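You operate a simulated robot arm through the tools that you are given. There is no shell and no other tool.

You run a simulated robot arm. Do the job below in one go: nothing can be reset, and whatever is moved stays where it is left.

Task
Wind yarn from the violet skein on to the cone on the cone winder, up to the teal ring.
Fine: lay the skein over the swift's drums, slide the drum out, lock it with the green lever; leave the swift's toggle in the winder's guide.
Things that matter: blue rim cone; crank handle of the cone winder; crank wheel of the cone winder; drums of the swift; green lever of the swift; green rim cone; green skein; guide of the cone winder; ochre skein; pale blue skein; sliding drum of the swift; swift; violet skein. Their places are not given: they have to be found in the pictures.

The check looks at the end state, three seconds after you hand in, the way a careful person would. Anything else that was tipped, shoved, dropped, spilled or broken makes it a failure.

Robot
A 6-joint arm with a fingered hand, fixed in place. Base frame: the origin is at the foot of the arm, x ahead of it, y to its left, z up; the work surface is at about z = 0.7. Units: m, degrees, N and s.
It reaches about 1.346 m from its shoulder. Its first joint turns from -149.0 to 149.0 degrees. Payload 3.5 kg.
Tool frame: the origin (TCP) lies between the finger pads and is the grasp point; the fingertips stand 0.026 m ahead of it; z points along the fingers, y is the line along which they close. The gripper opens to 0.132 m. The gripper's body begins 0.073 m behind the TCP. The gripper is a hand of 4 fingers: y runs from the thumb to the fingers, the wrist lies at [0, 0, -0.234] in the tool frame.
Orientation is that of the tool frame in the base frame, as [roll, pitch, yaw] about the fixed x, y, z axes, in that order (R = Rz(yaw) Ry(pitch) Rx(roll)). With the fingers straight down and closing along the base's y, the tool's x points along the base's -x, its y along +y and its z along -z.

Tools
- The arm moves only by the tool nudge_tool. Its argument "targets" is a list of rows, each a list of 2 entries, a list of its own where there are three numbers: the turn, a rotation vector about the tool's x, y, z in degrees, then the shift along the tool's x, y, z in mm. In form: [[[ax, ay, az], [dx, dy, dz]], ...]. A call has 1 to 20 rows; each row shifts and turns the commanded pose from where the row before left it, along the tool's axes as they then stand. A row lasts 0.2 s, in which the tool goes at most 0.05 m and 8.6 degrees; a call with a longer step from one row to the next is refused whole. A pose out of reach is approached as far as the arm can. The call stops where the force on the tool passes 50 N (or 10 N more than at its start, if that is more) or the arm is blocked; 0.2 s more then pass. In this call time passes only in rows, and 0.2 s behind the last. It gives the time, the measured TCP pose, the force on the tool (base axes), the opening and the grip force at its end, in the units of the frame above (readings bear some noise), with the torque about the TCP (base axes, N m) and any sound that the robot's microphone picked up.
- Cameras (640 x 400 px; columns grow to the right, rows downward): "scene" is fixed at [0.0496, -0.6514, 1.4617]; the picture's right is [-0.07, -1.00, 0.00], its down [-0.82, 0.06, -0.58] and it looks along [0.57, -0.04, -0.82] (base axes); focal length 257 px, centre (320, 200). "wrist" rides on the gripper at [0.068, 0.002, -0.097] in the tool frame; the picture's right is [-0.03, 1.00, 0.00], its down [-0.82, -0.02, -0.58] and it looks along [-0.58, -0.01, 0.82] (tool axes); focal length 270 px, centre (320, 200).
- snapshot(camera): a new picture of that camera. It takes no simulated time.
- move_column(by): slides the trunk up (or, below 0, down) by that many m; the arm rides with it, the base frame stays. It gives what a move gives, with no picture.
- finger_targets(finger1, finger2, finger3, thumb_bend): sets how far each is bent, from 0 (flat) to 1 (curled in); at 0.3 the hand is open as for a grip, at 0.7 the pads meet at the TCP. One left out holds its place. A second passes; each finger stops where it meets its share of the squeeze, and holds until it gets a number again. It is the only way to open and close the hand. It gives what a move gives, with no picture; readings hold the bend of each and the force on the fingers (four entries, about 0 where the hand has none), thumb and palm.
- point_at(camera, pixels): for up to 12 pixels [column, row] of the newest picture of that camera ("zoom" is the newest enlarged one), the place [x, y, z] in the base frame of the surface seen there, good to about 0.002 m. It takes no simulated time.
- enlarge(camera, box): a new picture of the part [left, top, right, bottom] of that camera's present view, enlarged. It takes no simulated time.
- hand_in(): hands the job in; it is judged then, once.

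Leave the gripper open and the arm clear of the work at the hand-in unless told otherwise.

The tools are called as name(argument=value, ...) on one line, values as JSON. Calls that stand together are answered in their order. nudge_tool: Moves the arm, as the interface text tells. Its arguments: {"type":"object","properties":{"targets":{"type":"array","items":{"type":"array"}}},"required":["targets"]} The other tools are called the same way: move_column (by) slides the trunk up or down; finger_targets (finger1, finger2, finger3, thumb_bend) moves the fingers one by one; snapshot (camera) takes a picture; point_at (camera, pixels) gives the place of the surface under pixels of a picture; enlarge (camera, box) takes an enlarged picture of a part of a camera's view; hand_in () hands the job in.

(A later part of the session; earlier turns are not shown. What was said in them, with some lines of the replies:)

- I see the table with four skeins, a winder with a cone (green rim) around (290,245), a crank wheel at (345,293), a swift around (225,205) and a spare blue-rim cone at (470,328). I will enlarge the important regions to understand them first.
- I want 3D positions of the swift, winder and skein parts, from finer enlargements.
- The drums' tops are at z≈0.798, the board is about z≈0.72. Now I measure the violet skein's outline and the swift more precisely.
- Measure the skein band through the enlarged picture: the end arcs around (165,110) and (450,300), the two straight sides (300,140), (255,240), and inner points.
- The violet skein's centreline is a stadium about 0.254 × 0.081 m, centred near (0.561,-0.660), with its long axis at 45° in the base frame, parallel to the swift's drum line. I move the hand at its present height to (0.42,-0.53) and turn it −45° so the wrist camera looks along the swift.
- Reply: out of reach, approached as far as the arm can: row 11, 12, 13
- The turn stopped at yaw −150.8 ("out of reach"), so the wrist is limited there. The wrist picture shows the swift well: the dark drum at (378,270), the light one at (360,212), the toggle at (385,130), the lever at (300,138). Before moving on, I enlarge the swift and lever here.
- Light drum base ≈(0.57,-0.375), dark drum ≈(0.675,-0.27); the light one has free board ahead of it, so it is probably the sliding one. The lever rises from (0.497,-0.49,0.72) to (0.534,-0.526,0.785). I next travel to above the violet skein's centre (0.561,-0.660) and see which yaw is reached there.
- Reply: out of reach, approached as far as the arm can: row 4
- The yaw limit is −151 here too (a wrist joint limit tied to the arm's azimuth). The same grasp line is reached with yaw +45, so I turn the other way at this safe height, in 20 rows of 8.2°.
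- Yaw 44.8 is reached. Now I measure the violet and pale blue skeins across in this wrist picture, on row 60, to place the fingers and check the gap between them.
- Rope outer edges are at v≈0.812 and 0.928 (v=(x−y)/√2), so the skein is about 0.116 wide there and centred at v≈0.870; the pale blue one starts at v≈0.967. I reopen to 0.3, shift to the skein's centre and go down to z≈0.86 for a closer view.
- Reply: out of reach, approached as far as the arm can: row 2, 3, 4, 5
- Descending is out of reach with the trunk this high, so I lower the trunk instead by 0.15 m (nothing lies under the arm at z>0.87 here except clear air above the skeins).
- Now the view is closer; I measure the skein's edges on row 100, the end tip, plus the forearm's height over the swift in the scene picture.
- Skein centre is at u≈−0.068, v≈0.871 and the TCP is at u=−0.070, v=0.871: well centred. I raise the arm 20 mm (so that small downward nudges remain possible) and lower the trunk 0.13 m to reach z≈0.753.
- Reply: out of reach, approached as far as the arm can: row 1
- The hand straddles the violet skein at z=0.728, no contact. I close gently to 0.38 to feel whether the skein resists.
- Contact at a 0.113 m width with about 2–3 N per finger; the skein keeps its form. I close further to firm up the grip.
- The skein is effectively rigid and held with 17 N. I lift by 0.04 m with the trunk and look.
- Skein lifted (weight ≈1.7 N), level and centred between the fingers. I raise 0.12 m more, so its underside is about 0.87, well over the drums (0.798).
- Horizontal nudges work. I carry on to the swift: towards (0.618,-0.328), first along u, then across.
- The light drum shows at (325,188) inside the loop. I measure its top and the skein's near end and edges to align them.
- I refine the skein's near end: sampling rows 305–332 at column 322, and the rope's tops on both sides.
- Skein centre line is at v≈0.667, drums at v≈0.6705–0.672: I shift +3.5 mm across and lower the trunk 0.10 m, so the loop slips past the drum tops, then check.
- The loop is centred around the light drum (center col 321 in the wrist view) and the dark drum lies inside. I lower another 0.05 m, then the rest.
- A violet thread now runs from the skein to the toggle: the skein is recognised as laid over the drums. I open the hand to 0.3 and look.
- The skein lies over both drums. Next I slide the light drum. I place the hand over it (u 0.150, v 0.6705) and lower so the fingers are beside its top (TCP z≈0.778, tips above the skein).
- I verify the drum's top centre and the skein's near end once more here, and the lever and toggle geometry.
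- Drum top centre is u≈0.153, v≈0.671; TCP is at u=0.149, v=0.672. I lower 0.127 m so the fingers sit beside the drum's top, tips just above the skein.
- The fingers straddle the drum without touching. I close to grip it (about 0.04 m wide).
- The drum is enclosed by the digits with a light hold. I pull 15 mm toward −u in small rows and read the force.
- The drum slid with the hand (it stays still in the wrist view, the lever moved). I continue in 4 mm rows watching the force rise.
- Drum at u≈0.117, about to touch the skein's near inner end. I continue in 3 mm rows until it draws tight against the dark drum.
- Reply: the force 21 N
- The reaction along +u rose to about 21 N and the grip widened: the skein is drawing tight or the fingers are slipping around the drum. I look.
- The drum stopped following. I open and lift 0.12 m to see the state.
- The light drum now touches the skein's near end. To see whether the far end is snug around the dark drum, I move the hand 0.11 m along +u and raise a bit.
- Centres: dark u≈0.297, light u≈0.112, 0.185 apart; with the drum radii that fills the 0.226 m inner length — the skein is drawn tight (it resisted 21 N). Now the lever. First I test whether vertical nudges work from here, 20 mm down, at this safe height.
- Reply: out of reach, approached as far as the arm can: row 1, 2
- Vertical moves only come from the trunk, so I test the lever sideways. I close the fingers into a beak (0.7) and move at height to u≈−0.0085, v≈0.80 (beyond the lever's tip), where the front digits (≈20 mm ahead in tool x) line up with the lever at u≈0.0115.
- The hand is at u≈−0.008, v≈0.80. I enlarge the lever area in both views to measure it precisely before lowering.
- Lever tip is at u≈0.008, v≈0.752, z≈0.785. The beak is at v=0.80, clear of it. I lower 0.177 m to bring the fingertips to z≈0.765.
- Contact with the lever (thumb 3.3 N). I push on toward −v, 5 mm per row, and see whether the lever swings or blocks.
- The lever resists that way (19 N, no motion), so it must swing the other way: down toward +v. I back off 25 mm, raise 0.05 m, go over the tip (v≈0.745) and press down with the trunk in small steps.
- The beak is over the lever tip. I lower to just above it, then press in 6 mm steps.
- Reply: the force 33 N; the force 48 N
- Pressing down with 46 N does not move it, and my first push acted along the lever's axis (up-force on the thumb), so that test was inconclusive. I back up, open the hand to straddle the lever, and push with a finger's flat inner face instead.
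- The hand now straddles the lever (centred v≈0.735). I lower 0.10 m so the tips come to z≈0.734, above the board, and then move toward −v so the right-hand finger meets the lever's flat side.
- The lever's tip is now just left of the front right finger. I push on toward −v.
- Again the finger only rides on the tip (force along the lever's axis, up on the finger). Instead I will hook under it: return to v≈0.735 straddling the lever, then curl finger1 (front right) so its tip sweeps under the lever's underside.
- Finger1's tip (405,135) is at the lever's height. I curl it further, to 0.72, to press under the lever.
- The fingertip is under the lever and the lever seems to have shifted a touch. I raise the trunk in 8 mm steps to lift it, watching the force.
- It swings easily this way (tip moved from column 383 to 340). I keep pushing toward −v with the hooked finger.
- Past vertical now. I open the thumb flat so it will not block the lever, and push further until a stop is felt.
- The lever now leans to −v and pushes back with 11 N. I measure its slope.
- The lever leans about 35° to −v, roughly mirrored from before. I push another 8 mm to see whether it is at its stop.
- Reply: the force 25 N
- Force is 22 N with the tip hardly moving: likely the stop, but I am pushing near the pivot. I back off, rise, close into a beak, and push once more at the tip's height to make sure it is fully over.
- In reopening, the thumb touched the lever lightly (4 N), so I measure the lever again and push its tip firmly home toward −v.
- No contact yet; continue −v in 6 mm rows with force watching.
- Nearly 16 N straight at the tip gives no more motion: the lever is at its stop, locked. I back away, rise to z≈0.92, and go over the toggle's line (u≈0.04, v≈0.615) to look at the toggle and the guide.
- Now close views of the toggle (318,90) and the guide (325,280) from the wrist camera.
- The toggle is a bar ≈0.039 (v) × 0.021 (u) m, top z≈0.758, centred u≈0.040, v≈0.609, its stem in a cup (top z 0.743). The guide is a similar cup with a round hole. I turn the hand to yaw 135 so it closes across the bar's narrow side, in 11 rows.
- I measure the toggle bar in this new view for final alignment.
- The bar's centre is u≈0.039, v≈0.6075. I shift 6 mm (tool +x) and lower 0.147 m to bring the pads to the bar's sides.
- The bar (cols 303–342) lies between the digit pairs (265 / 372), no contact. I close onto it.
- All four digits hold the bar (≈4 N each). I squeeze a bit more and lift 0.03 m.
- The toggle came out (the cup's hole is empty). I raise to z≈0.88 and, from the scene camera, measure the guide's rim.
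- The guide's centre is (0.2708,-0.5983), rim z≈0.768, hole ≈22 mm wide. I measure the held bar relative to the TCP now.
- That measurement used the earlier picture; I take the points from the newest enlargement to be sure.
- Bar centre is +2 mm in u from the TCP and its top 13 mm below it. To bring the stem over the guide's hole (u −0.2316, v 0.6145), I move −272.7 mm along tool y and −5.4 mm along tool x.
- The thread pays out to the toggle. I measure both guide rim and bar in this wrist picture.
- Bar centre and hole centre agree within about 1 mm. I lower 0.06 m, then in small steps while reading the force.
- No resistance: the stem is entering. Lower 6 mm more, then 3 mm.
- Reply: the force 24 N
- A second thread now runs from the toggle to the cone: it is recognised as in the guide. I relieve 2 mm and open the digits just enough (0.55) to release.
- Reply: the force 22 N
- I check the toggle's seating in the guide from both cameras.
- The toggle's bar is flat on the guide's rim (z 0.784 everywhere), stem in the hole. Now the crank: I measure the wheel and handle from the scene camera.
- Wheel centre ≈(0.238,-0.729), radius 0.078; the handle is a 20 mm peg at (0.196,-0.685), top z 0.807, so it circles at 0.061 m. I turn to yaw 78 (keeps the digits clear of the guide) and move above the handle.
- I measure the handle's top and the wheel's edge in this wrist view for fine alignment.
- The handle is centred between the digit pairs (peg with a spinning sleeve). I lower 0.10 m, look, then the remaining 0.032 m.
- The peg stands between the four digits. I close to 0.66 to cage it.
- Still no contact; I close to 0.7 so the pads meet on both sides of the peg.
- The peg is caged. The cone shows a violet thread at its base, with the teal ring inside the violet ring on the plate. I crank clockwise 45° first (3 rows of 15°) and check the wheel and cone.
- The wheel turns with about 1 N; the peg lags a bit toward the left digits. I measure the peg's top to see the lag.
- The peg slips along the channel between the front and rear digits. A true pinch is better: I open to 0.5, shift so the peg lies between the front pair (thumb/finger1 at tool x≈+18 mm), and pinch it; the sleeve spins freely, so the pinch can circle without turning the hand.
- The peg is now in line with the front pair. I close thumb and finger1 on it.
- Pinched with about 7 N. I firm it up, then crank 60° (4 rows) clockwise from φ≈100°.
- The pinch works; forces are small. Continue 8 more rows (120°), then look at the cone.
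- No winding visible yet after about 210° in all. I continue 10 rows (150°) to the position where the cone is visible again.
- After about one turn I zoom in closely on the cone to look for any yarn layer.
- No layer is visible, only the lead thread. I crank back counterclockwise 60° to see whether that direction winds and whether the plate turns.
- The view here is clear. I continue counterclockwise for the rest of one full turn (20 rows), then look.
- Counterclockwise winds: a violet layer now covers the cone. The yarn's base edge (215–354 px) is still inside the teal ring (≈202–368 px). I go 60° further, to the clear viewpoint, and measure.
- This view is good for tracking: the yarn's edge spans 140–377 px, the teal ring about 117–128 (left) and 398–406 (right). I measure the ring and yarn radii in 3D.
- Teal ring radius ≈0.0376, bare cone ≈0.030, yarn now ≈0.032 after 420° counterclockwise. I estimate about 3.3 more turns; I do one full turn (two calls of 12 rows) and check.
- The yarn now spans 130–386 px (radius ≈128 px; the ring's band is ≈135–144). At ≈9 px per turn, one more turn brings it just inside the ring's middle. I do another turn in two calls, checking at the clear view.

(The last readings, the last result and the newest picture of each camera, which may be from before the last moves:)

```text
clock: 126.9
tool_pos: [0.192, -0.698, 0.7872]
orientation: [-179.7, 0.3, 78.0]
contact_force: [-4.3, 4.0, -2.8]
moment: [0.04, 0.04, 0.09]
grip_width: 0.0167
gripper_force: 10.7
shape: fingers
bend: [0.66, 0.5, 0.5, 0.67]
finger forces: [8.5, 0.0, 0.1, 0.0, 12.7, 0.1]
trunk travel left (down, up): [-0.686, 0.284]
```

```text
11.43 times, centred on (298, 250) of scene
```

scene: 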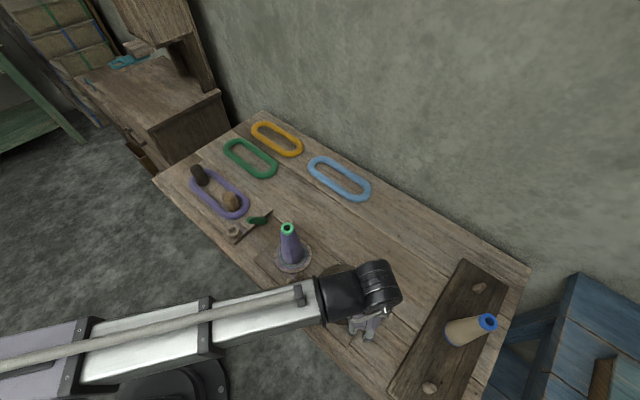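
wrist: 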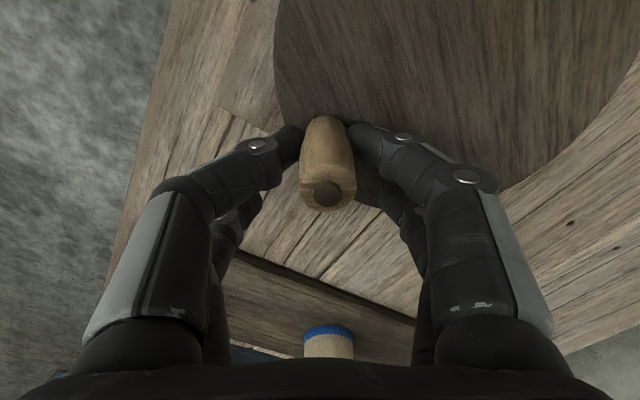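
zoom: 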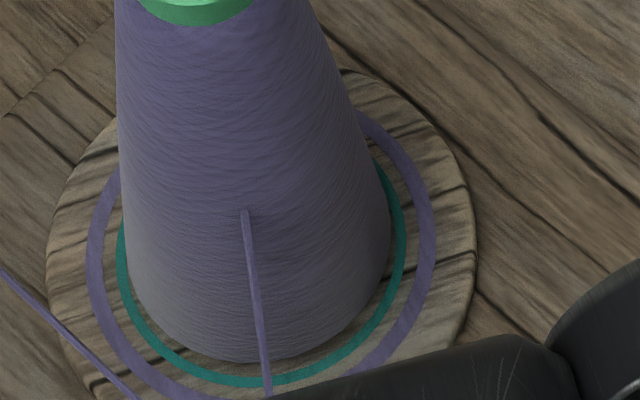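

The yarn edge (124–392 px) is about to reach the ring. 60° more to the clear view, then a finer look.

nudge_tool(targets=[[[0, 0, 0], [-14.0, -8.08, 0]], [[0, 0, 0], [-15.61, -4.18, 0]], [[0, 0, 0], [-16.16, 0, 0]], [[0, 0, 0], [-15.61, 4.18, 0]]])

enlarge(camera="scene", box=[278, 233, 318, 268])

enlarge(camera="scene", box=[277, 252, 297, 272])

enlarge(camera="scene", box=[295, 250, 311, 270])

```text
clock: 127.9
tool_pos: [0.1734, -0.7572, 0.7872]
orientation: [-179.9, 0.3, 78.2]
contact_force: [-2.9, -1.8, -0.4]
moment: [-0.04, 0.05, 0.04]
grip_width: 0.0167
gripper_force: 10.4
shape: fingers
bend: [0.66, 0.5, 0.5, 0.67]
finger forces: [9.4, 0.0, 0.0, 0.1, 12.3, 0.0]
trunk travel left (down, up): [-0.686, 0.284]
```

```text
11.43 times, centred on (298, 250) of scene
```

zoom: 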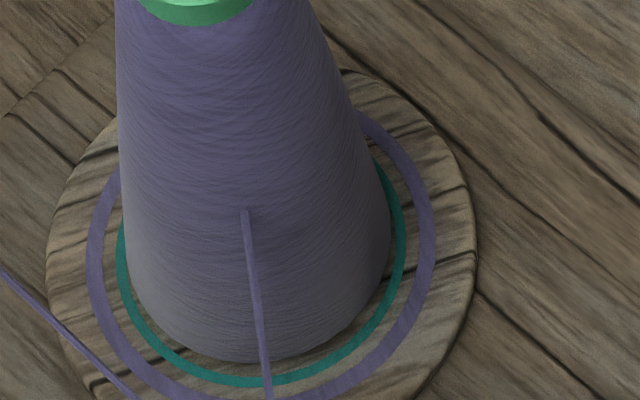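

```text
16.00 times, centred on (287, 262) of scene
```

zoom: 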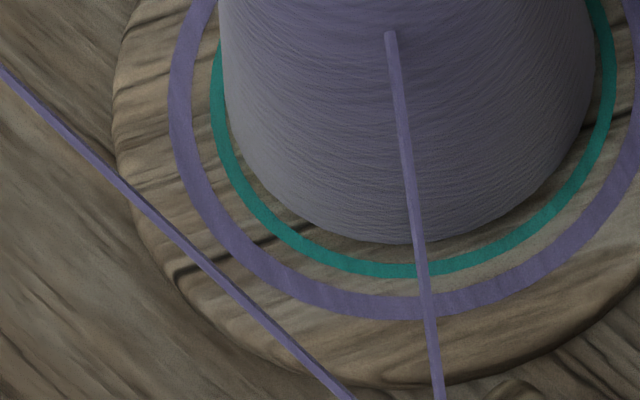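

```text
16.00 times, centred on (303, 260) of scene
```

zoom: 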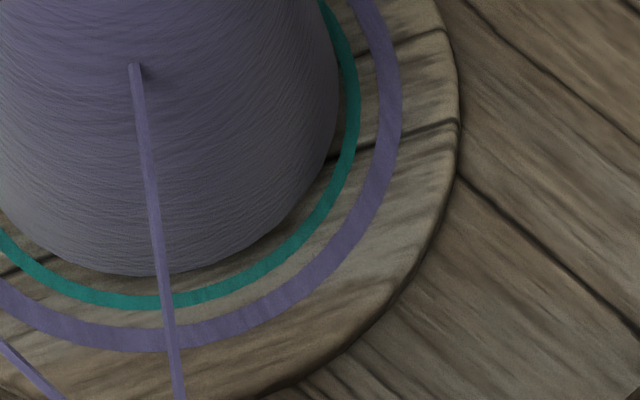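

I take 3D points along the yarn's lower edge and on the ring in this last enlargement.

point_at(camera="zoom", pixels=[[120, 255], [120, 265], [120, 272], [120, 278], [120, 300], [250, 225], [258, 232], [275, 263], [335, 110], [352, 100], [310, 165], [333, 175]])

```text
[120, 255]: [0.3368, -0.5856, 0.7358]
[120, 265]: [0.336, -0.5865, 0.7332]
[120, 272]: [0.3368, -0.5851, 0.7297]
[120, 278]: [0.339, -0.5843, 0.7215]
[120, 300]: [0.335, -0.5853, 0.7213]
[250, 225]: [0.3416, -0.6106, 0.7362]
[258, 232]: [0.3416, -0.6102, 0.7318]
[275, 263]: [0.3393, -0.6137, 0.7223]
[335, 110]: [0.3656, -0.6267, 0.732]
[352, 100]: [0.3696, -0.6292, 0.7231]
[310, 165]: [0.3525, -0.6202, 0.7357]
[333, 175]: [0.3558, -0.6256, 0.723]
```

Ring centre (0.3715,-0.592), mid radius ≈0.0371; yarn radius ≈0.0352, growing ≈1.65 mm per turn. About 1.1 turns remain to the ring's middle. I do one more full turn and check.

nudge_tool(targets=[[[0, 0, 0], [-14.0, 8.08, 0]], [[0, 0, 0], [-11.43, 11.43, 0]], [[0, 0, 0], [-8.08, 14.0, 0]], [[0, 0, 0], [-4.18, 15.61, 0]], [[0, 0, 0], [0, 16.16, 0]], [[0, 0, 0], [4.18, 15.61, 0]], [[0, 0, 0], [8.08, 14.0, 0]], [[0, 0, 0], [11.43, 11.43, 0]], [[0, 0, 0], [14.0, 8.08, 0]], [[0, 0, 0], [15.61, 4.18, 0]], [[0, 0, 0], [16.16, 0, 0]], [[0, 0, 0], [15.61, -4.18, 0]]])

nudge_tool(targets=[[[0, 0, 0], [14.0, -8.08, 0]], [[0, 0, 0], [11.43, -11.43, 0]], [[0, 0, 0], [8.08, -14.0, 0]], [[0, 0, 0], [4.18, -15.61, 0]], [[0, 0, 0], [0, -16.16, 0]], [[0, 0, 0], [-4.18, -15.61, 0]], [[0, 0, 0], [-8.08, -14.0, 0]], [[0, 0, 0], [-11.43, -11.43, 0]]])

enlarge(camera="scene", box=[278, 233, 318, 268])

enlarge(camera="scene", box=[277, 250, 297, 270])

```text
clock: 130.5
tool_pos: [0.294, -0.7334, 0.7867]
orientation: [-179.8, 0.3, 78.0]
contact_force: [-3.9, -0.5, 0.2]
moment: [0.0, 0.11, 0.08]
grip_width: 0.0167
gripper_force: 11.7
shape: fingers
bend: [0.66, 0.5, 0.5, 0.67]
finger forces: [8.9, 0.0, 0.0, 0.0, 12.8, 0.0]
trunk travel left (down, up): [-0.686, 0.284]
```

```text
clock: 132.3
tool_pos: [0.1927, -0.6972, 0.788]
orientation: [-179.8, 0.3, 78.0]
contact_force: [-4.6, 4.5, -1.2]
moment: [0.04, 0.07, 0.1]
grip_width: 0.0167
gripper_force: 10.8
shape: fingers
bend: [0.66, 0.5, 0.5, 0.67]
finger forces: [8.3, 0.0, 0.0, 0.1, 13.2, 0.0]
trunk travel left (down, up): [-0.686, 0.284]
```

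```text
11.43 times, centred on (298, 250) of scene
```

zoom: 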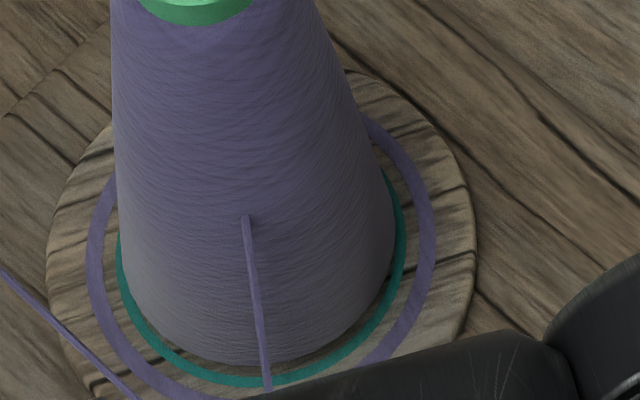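

```text
16.00 times, centred on (287, 260) of scene
```

zoom: 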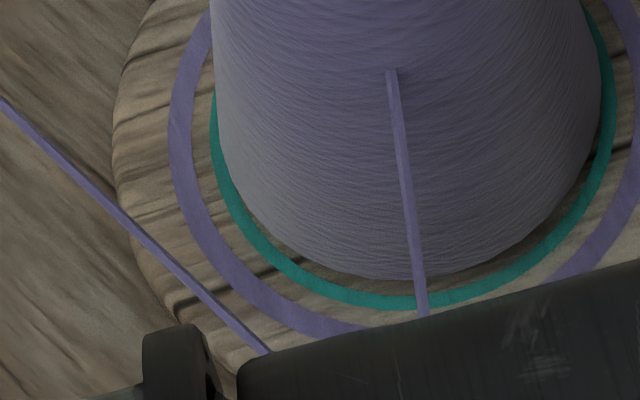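

I measure the yarn's radius again with points near its lower edge.

point_at(camera="zoom", pixels=[[330, 258], [370, 268], [400, 270], [400, 255], [450, 265], [500, 248], [550, 215], [590, 150], [290, 235], [250, 195], [225, 140], [400, 276]])

```text
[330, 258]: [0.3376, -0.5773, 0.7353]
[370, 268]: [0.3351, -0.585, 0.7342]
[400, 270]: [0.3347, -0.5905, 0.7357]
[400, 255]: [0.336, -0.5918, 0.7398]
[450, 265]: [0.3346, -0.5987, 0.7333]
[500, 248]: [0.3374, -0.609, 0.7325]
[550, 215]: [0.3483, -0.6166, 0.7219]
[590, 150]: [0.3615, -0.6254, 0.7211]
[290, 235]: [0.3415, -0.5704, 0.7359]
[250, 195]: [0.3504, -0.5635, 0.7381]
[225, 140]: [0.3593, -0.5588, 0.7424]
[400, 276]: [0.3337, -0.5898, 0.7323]
```

The yarn radius is ≈0.0365–0.037, just entering the teal band (≈0.036–0.038). 60° more to the clear view, then compare closely.

nudge_tool(targets=[[[0, 0, 0], [-14.0, -8.08, 0]], [[0, 0, 0], [-15.61, -4.18, 0]], [[0, 0, 0], [-16.16, 0, 0]], [[0, 0, 0], [-15.61, 4.18, 0]]])

enlarge(camera="scene", box=[278, 233, 318, 268])

point_at(camera="zoom", pixels=[[160, 310], [190, 338], [220, 352], [250, 358], [290, 354], [320, 342], [350, 318], [375, 290], [390, 255], [145, 290], [265, 383], [180, 350]])

enlarge(camera="scene", box=[277, 250, 297, 270])

```text
clock: 133.3
tool_pos: [0.174, -0.7572, 0.7887]
orientation: [-179.8, 0.4, 78.2]
contact_force: [-3.1, -1.3, -0.2]
moment: [-0.05, 0.08, 0.02]
grip_width: 0.0166
gripper_force: 11.0
shape: fingers
bend: [0.66, 0.5, 0.5, 0.67]
finger forces: [9.7, 0.0, 0.0, 0.0, 12.3, 0.1]
trunk travel left (down, up): [-0.686, 0.284]
```

```text
11.43 times, centred on (298, 250) of scene
```

zoom: 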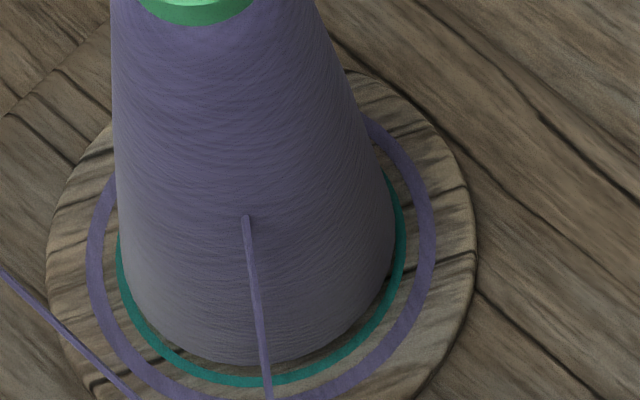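

```text
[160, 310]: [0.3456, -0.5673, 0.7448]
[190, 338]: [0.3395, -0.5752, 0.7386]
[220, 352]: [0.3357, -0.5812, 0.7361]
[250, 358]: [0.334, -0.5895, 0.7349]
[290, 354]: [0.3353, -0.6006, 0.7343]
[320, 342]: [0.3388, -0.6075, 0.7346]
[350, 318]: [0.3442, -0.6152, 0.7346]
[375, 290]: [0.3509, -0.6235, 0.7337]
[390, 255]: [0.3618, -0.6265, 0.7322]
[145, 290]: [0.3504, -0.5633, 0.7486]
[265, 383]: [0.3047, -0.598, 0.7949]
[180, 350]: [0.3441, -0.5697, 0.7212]
```

```text
16.00 times, centred on (287, 260) of scene
```

zoom: 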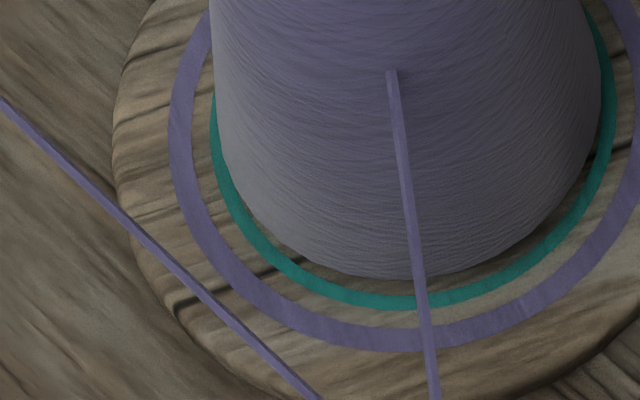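

The front edge is hard to judge at this slant (the yarn's lower rim stands a few mm above the plate). For a true plan view I release the handle, raise 0.21 m and bring the wrist camera over the cone.

finger_targets(finger1=0.5, finger2=0.5, finger3=0.5, thumb_bend=0.5)

move_column(by=0.212)

nudge_tool(targets=[[[0, 0, 0], [26.88, 31.7, 0]], [[0, 0, 0], [26.88, 31.7, 0]], [[0, 0, 0], [26.88, 31.7, 0]], [[0, 0, 0], [26.88, 31.7, 0]], [[0, 0, 0], [26.88, 31.7, 0]]])

snapshot(camera="wrist")

snapshot(camera="scene")

```text
clock: 134.3
tool_pos: [0.1736, -0.7575, 0.7877]
orientation: [-179.8, 0.3, 77.9]
contact_force: [0.5, 0.3, -0.1]
moment: [-0.05, -0.02, 0.01]
grip_width: 0.0654
gripper_force: 0.0
shape: fingers
bend: [0.5, 0.5, 0.5, 0.5]
finger forces: [0.0, 0.0, 0.1, 0.0, 0.1, 0.0]
trunk travel left (down, up): [-0.686, 0.284]
```

```text
clock: 136.5
tool_pos: [0.1732, -0.7556, 0.9996]
orientation: [-179.7, 0.3, 77.9]
contact_force: [0.4, 0.0, -0.7]
moment: [-0.04, 0.0, 0.0]
grip_width: 0.0651
gripper_force: 0.0
shape: fingers
bend: [0.5, 0.5, 0.5, 0.5]
finger forces: [0.1, 0.0, 0.1, 0.0, 0.0, 0.0]
trunk travel left (down, up): [-0.898, 0.072]
```

```text
clock: 137.7
tool_pos: [0.3571, -0.659, 0.9998]
orientation: [-179.9, 0.3, 78.0]
contact_force: [0.6, -1.1, 0.1]
moment: [0.01, 0.01, 0.0]
grip_width: 0.0656
gripper_force: 0.1
shape: fingers
bend: [0.5, 0.5, 0.5, 0.5]
finger forces: [0.0, 0.1, 0.0, 0.0, 0.0, 0.0]
trunk travel left (down, up): [-0.898, 0.072]
```

```text
taken
```

wrist: 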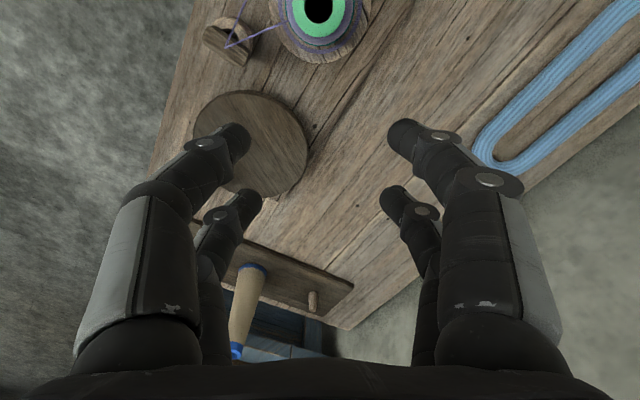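

```text
taken
```

scene: 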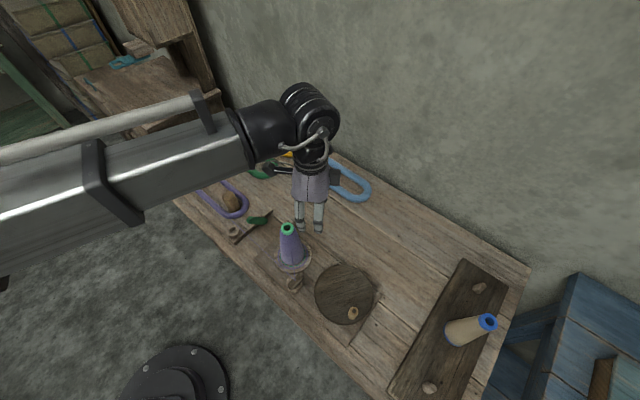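

I enlarge the cone from nearly straight above.

enlarge(camera="wrist", box=[260, 0, 380, 70])

```text
5.33 times, centred on (320, 35) of wrist
```

zoom: 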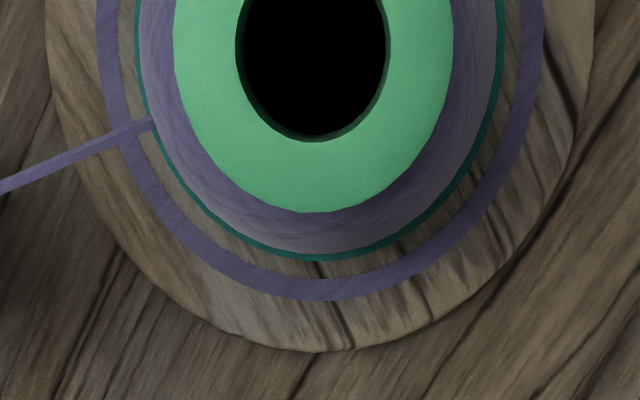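

Seen from above, the yarn has just reached the teal ring, with part of the ring's width still showing. I look closer to decide on a last fraction of a turn.

nudge_tool(targets=[[[0, 0, 0], [25, 0, 0]]])

enlarge(camera="wrist", box=[270, 0, 370, 90])

enlarge(camera="wrist", box=[300, 55, 340, 80])

```text
clock: 138.1
tool_pos: [0.3613, -0.6327, 0.9997]
orientation: [-179.8, 0.3, 77.9]
contact_force: [-0.1, -1.0, -0.2]
moment: [0.06, -0.01, 0.0]
grip_width: 0.0655
gripper_force: 0.1
shape: fingers
bend: [0.5, 0.5, 0.5, 0.5]
finger forces: [0.0, 0.0, 0.0, 0.0, 0.0, 0.0]
trunk travel left (down, up): [-0.898, 0.072]
```

```text
4.44 times, centred on (320, 45) of wrist
```

zoom: 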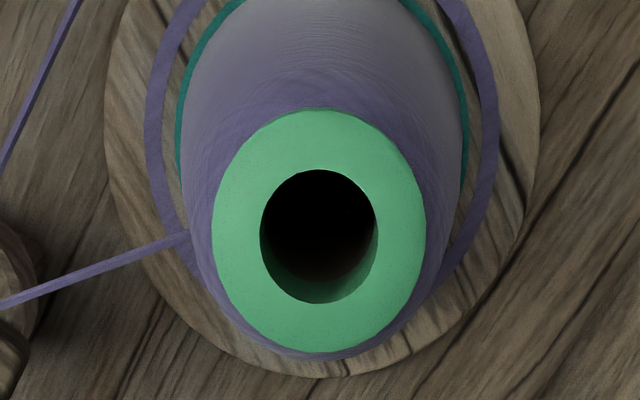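

```text
16.00 times, centred on (320, 68) of wrist
```

zoom: 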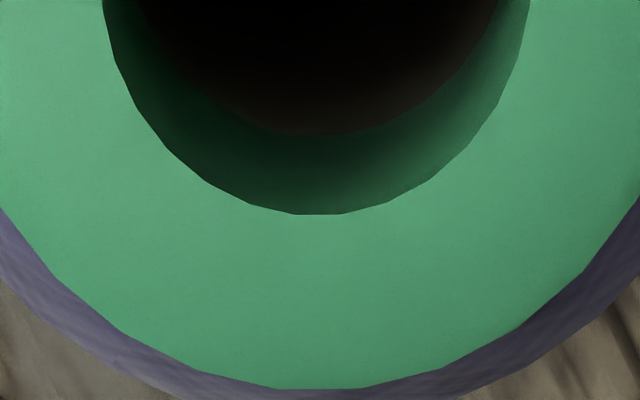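

The earlier position was better. I go back 25 mm and enlarge the ring's edges strongly.

nudge_tool(targets=[[[0, 0, 0], [-25, 0, 0]]])

enlarge(camera="wrist", box=[300, 60, 340, 85])

enlarge(camera="wrist", box=[275, 25, 315, 50])

enlarge(camera="wrist", box=[335, 25, 375, 50])

```text
clock: 138.5
tool_pos: [0.3576, -0.6588, 0.9981]
orientation: [-179.8, 0.2, 77.9]
contact_force: [-0.1, -0.1, 0.0]
moment: [0.04, -0.01, 0.0]
grip_width: 0.0656
gripper_force: 0.1
shape: fingers
bend: [0.5, 0.5, 0.5, 0.5]
finger forces: [0.1, 0.0, 0.1, 0.0, 0.1, 0.1]
trunk travel left (down, up): [-0.898, 0.072]
```

```text
16.00 times, centred on (320, 72) of wrist
```

zoom: 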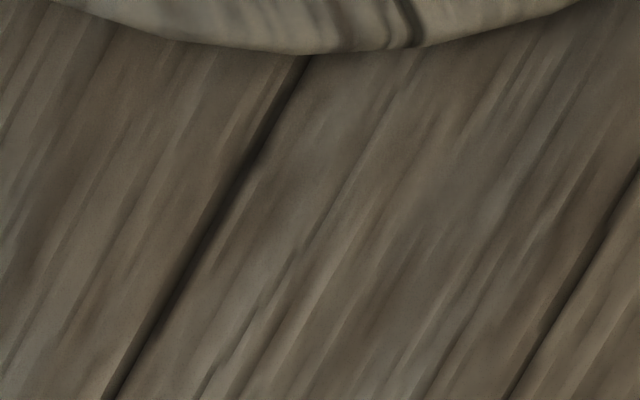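

```text
16.00 times, centred on (295, 38) of wrist
```

zoom: 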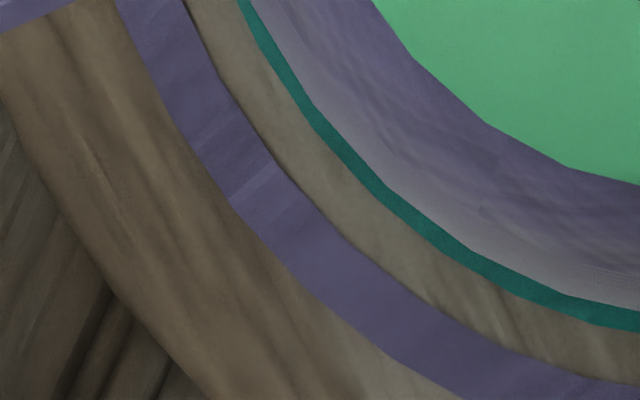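

```text
16.00 times, centred on (355, 38) of wrist
```

zoom: 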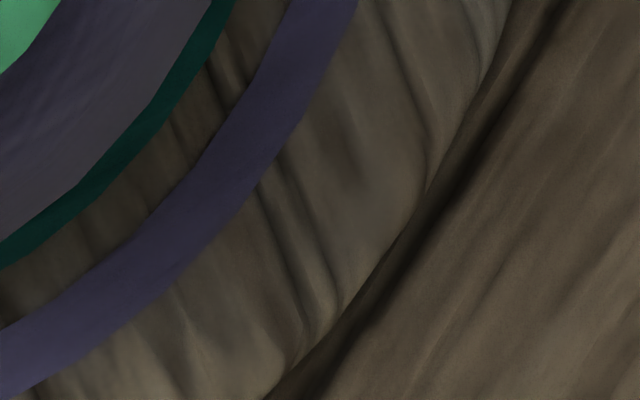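

The visible teal strip is ≈19 of ≈31 px wide and, allowing for parallax, the yarn lies at ≈0.0363 — just at the ring's inner edge; the ring's middle (0.0371) needs about 0.6 turn more. I return over the handle.

nudge_tool(targets=[[[0, 0, 0], [-26.88, -31.7, 0]], [[0, 0, 0], [-26.88, -31.7, 0]], [[0, 0, 0], [-26.88, -31.7, 0]], [[0, 0, 0], [-26.88, -31.7, 0]], [[0, 0, 0], [-26.88, -31.7, 0]]])

move_column(by=-0.1)

snapshot(camera="wrist")

```text
clock: 139.7
tool_pos: [0.1732, -0.7576, 0.9992]
orientation: [-179.8, 0.3, 78.1]
contact_force: [-0.3, -0.2, 0.3]
moment: [0.01, -0.04, 0.0]
grip_width: 0.0654
gripper_force: 0.1
shape: fingers
bend: [0.5, 0.5, 0.5, 0.5]
finger forces: [0.1, 0.0, 0.0, 0.1, 0.0, 0.0]
trunk travel left (down, up): [-0.898, 0.072]
```

```text
clock: 141.1
tool_pos: [0.1741, -0.7563, 0.9002]
orientation: [-179.7, 0.3, 78.0]
contact_force: [0.0, -0.5, 0.0]
moment: [0.0, 0.01, -0.01]
grip_width: 0.0655
gripper_force: 0.2
shape: fingers
bend: [0.5, 0.5, 0.5, 0.5]
finger forces: [0.0, 0.0, 0.0, 0.0, 0.0, 0.0]
trunk travel left (down, up): [-0.798, 0.172]
```

```text
taken
```

wrist: 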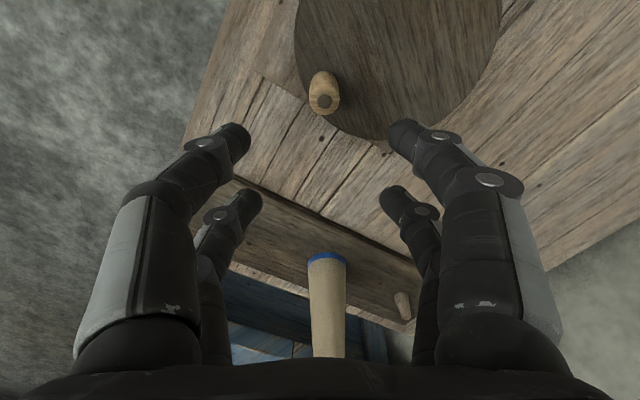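

The handle (324,100) has stayed in place under the front pair. I check its position, lower onto it, and pinch again.

point_at(camera="wrist", pixels=[[324, 101], [313, 101], [336, 101]])

move_column(by=-0.112)

finger_targets(finger1=0.76, thumb_bend=0.76)

snapshot(camera="wrist")

```text
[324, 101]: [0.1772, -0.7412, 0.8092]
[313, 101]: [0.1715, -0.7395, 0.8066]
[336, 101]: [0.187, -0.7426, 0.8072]
```

```text
clock: 142.5
tool_pos: [0.1733, -0.757, 0.7877]
orientation: [-179.8, 0.3, 78.0]
contact_force: [0.1, -0.3, 0.0]
moment: [-0.02, 0.0, 0.01]
grip_width: 0.0658
gripper_force: 0.0
shape: fingers
bend: [0.5, 0.5, 0.5, 0.5]
finger forces: [0.0, 0.0, 0.0, 0.0, 0.0, 0.1]
trunk travel left (down, up): [-0.686, 0.284]
```

```text
clock: 143.5
tool_pos: [0.1729, -0.7567, 0.7875]
orientation: [-179.9, 0.3, 77.9]
contact_force: [-1.5, 0.0, -5.0]
moment: [-0.08, 0.03, 0.01]
grip_width: 0.0168
gripper_force: 9.2
shape: fingers
bend: [0.63, 0.5, 0.5, 0.68]
finger forces: [8.8, 0.0, 0.1, 0.1, 10.5, 0.0]
trunk travel left (down, up): [-0.686, 0.284]
```

```text
taken
```

wrist: 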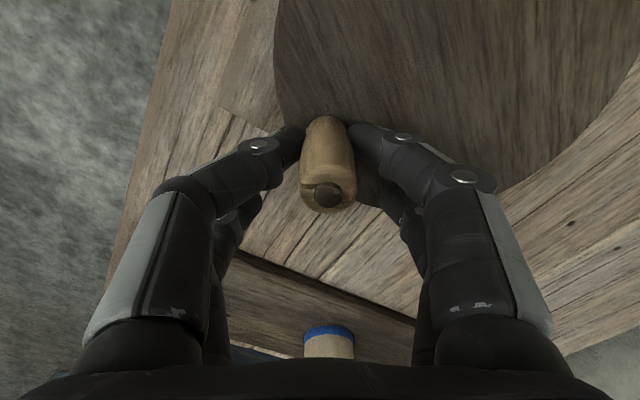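

Pinched again. I crank 14 rows (210°) counterclockwise.

nudge_tool(targets=[[[0, 0, 0], [-14.0, 8.08, 0]], [[0, 0, 0], [-11.43, 11.43, 0]], [[0, 0, 0], [-8.08, 14.0, 0]], [[0, 0, 0], [-4.18, 15.61, 0]], [[0, 0, 0], [0, 16.16, 0]], [[0, 0, 0], [4.18, 15.61, 0]], [[0, 0, 0], [8.08, 14.0, 0]], [[0, 0, 0], [11.43, 11.43, 0]], [[0, 0, 0], [14.0, 8.08, 0]], [[0, 0, 0], [15.61, 4.18, 0]], [[0, 0, 0], [16.16, 0, 0]], [[0, 0, 0], [15.61, -4.18, 0]], [[0, 0, 0], [14.0, -8.08, 0]], [[0, 0, 0], [11.43, -11.43, 0]]])

finger_targets(finger1=0.5, finger2=0.5, finger3=0.5, thumb_bend=0.5)

move_column(by=0.212)

```text
clock: 146.5
tool_pos: [0.282, -0.7049, 0.7873]
orientation: [-179.8, 0.3, 78.2]
contact_force: [1.0, 1.8, -3.5]
moment: [-0.01, -0.02, 0.0]
grip_width: 0.0168
gripper_force: 9.3
shape: fingers
bend: [0.64, 0.5, 0.5, 0.68]
finger forces: [9.7, 0.0, 0.0, 0.0, 9.1, 0.1]
trunk travel left (down, up): [-0.686, 0.284]
```

```text
clock: 147.5
tool_pos: [0.2821, -0.7066, 0.7876]
orientation: [-179.8, 0.2, 78.1]
contact_force: [0.5, 0.0, 0.1]
moment: [0.01, 0.03, 0.0]
grip_width: 0.0653
gripper_force: 0.0
shape: fingers
bend: [0.5, 0.5, 0.5, 0.5]
finger forces: [0.1, 0.0, 0.1, 0.0, 0.0, 0.0]
trunk travel left (down, up): [-0.686, 0.284]
```

```text
clock: 149.8
tool_pos: [0.2805, -0.7063, 1.0]
orientation: [-179.9, 0.4, 78.1]
contact_force: [-0.3, 0.1, 0.4]
moment: [0.02, -0.02, -0.01]
grip_width: 0.0651
gripper_force: 0.1
shape: fingers
bend: [0.5, 0.5, 0.5, 0.5]
finger forces: [0.0, 0.1, 0.1, 0.0, 0.0, 0.1]
trunk travel left (down, up): [-0.898, 0.072]
```

I go back above the cone for the plan view.

nudge_tool(targets=[[[0, 0, 0], [31.1, 32.4, 0]], [[0, 0, 0], [31.1, 32.4, 0]]])

enlarge(camera="wrist", box=[260, 0, 380, 70])

enlarge(camera="wrist", box=[275, 25, 315, 50])

enlarge(camera="wrist", box=[335, 25, 375, 50])

```text
clock: 150.4
tool_pos: [0.358, -0.6574, 0.9999]
orientation: [-179.7, 0.3, 78.0]
contact_force: [0.2, 0.0, -0.6]
moment: [-0.02, 0.01, 0.0]
grip_width: 0.0659
gripper_force: 0.1
shape: fingers
bend: [0.5, 0.5, 0.5, 0.5]
finger forces: [0.0, 0.0, 0.0, 0.1, 0.0, 0.0]
trunk travel left (down, up): [-0.898, 0.072]
```

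```text
5.33 times, centred on (320, 35) of wrist
```

zoom: 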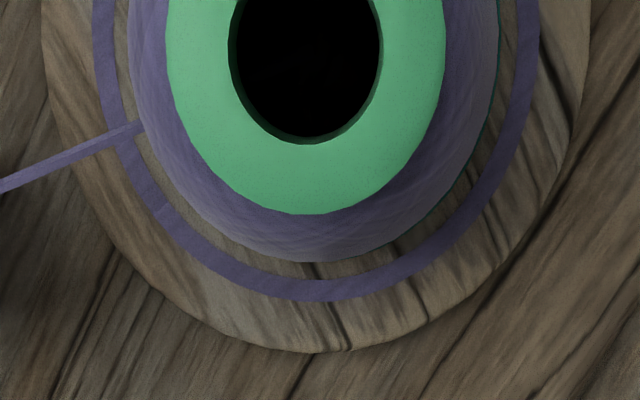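

```text
16.00 times, centred on (295, 38) of wrist
```

zoom: 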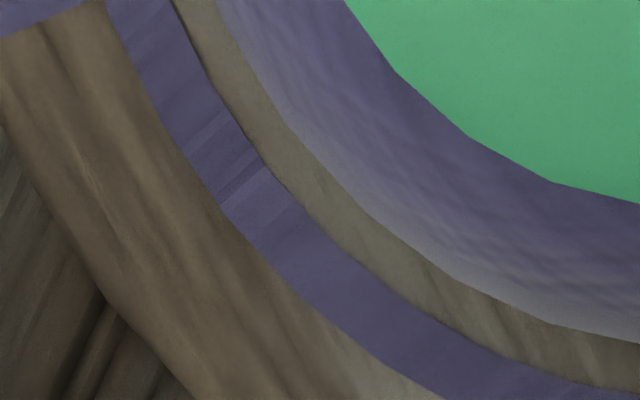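

```text
16.00 times, centred on (355, 38) of wrist
```

zoom: 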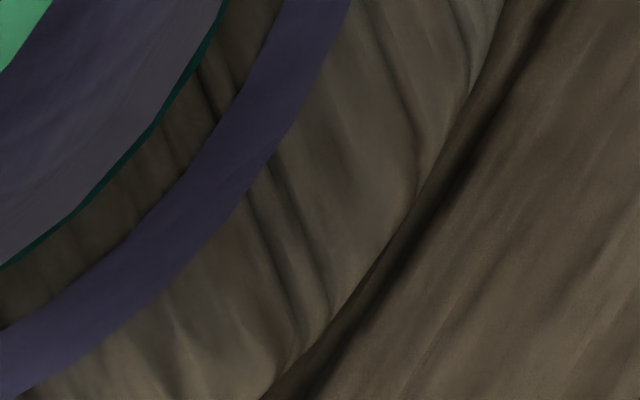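

From above the yarn now covers nearly the whole teal line (≈2 of 31 px still showing), i.e. its edge sits within the ring's width. I check it from the scene camera too.

snapshot(camera="scene")

enlarge(camera="scene", box=[278, 233, 318, 268])

enlarge(camera="scene", box=[277, 250, 297, 270])

```text
taken
```

scene: 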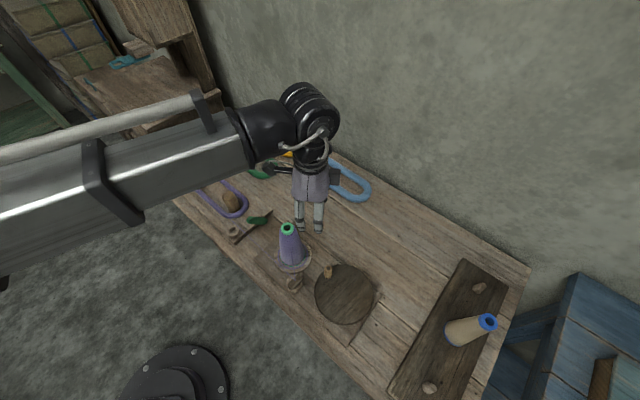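

```text
11.43 times, centred on (298, 250) of scene
```

zoom: 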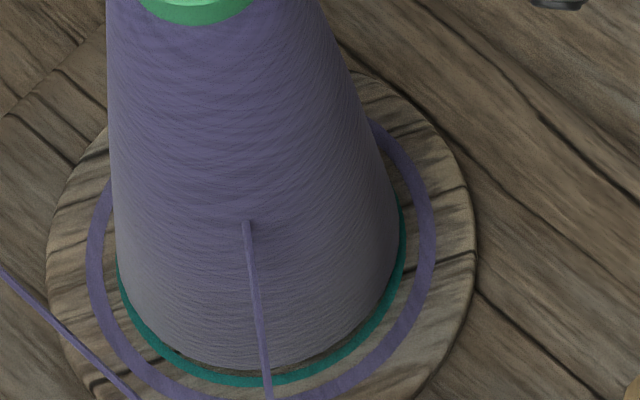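

```text
16.00 times, centred on (287, 260) of scene
```

zoom: 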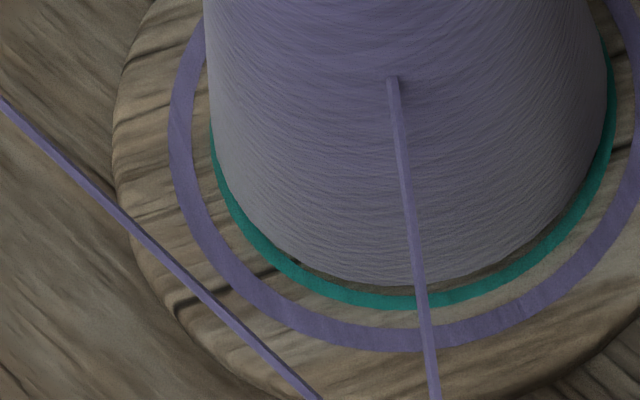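

The yarn's edge agrees with the ring's middle after accounting for its raised rim, so I stop winding. I raise the trunk, move the arm away from the cone, and open the hand.

move_column(by=0.06)

nudge_tool(targets=[[[0, 0, 0], [7.8, 36.7, 0]], [[0, 0, 0], [7.8, 36.7, 0]], [[0, 0, 0], [7.8, 36.7, 0]], [[0, 0, 0], [7.8, 36.7, 0]], [[0, 0, 0], [7.8, 36.7, 0]], [[0, 0, 0], [7.8, 36.7, 0]], [[0, 0, 0], [7.8, 36.7, 0]], [[0, 0, 0], [7.8, 36.7, 0]]])

finger_targets(finger1=0.3, finger2=0.3, finger3=0.3, thumb_bend=0.3)

snapshot(camera="scene")

enlarge(camera="scene", box=[150, 140, 310, 300])

enlarge(camera="scene", box=[160, 150, 280, 250])

enlarge(camera="scene", box=[260, 220, 390, 330])

```text
clock: 151.4
tool_pos: [0.3568, -0.6578, 1.0594]
orientation: [-179.8, 0.2, 78.1]
contact_force: [-0.3, -1.2, 0.7]
moment: [0.0, 0.02, 0.0]
grip_width: 0.0655
gripper_force: 0.0
shape: fingers
bend: [0.5, 0.5, 0.5, 0.5]
finger forces: [0.1, 0.0, 0.0, 0.1, 0.0, 0.0]
trunk travel left (down, up): [-0.958, 0.012]
```

```text
clock: 153.2
tool_pos: [0.6567, -0.6581, 1.0593]
orientation: [-179.8, 0.3, 78.0]
contact_force: [0.0, 1.6, 0.1]
moment: [-0.01, -0.01, 0.0]
grip_width: 0.0655
gripper_force: 0.1
shape: fingers
bend: [0.5, 0.5, 0.5, 0.5]
finger forces: [0.0, 0.0, 0.1, 0.0, 0.0, 0.0]
trunk travel left (down, up): [-0.958, 0.012]
```

```text
clock: 154.2
tool_pos: [0.6575, -0.6579, 1.0597]
orientation: [-179.8, 0.3, 78.1]
contact_force: [0.7, -0.8, -0.3]
moment: [0.01, -0.02, 0.03]
grip_width: 0.1325
gripper_force: 0.1
shape: fingers
bend: [0.3, 0.3, 0.3, 0.3]
finger forces: [0.1, 0.1, 0.1, 0.0, 0.0, 0.1]
trunk travel left (down, up): [-0.958, 0.012]
```

```text
taken
```

scene: 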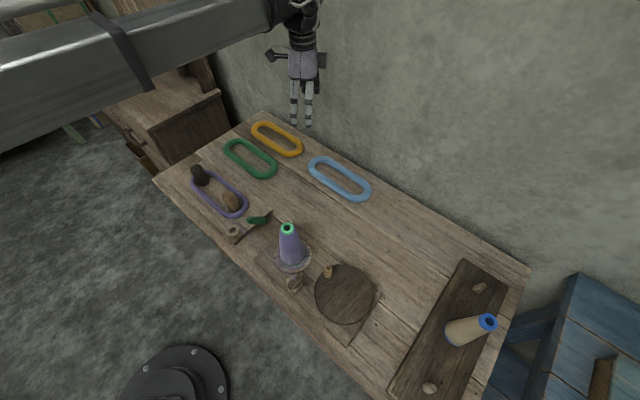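

```text
2.50 times, centred on (230, 220) of scene
```

zoom: 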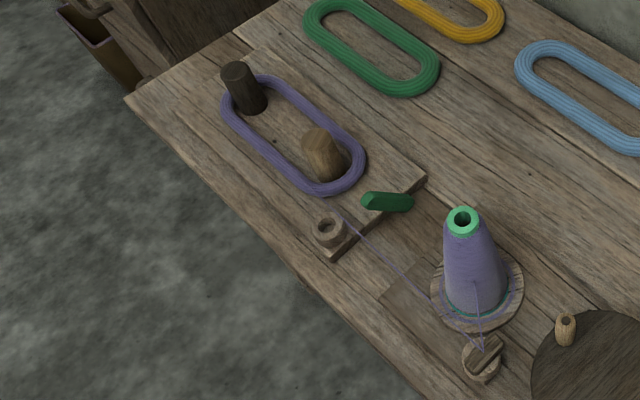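

```text
4.00 times, centred on (220, 200) of scene
```

zoom: 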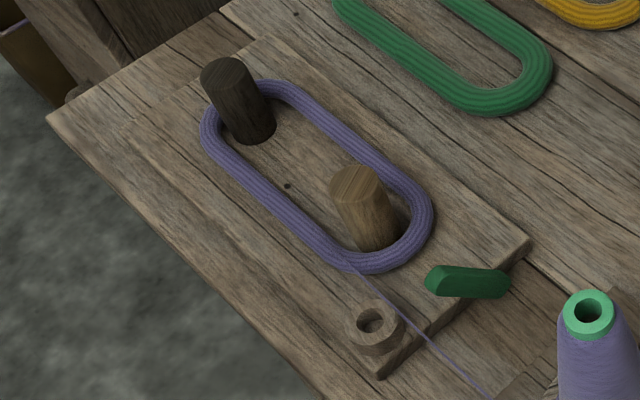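

```text
3.64 times, centred on (325, 275) of scene
```

zoom: 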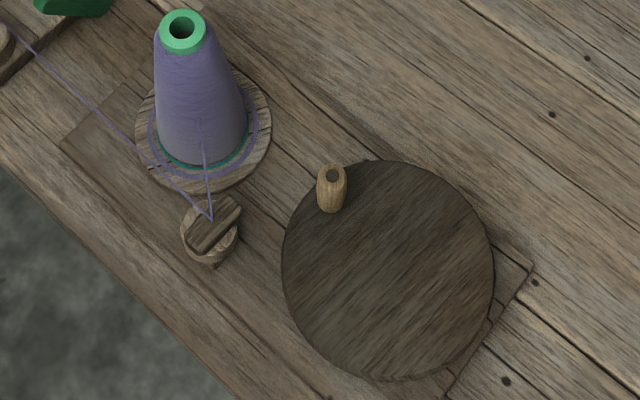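

Final state: the violet skein (now thinner) is around both drums with the light drum slid out. The lever is over at its stop, and the toggle sits flat in the winder's guide. The cone's yarn reaches the teal ring. The other skeins and the blue rim cone have not been moved, and the arm is clear with the hand open. I hand in.

hand_in()

```text
The job is handed in.
```

I wound violet yarn onto the green rim cone up to the teal ring, and I've handed the job in. I haven't seen the check's verdict.

- **Swift:** The violet skein lies over both drums. I slid the light drum out until it held against about 21 N. The green lever is swung over to its stop, where it no longer moved when pushed. I did not separately test the lock by pushing on the drum.
- **Toggle:** It sits flat in the winder's guide, with its stem in the hole.
- **Cone:** Seen from above, the yarn covers almost the whole width of the teal ring. I estimate its edge at or slightly past the ring's middle, but the view was at a slant, so it could be up to about 1 mm further out.
- **Crank:** It only winds counterclockwise. I first turned it about one turn clockwise, with no visible effect.
- **Rest of the table:** The other skeins and the blue rim cone look untouched. The arm is clear and the hand is open.
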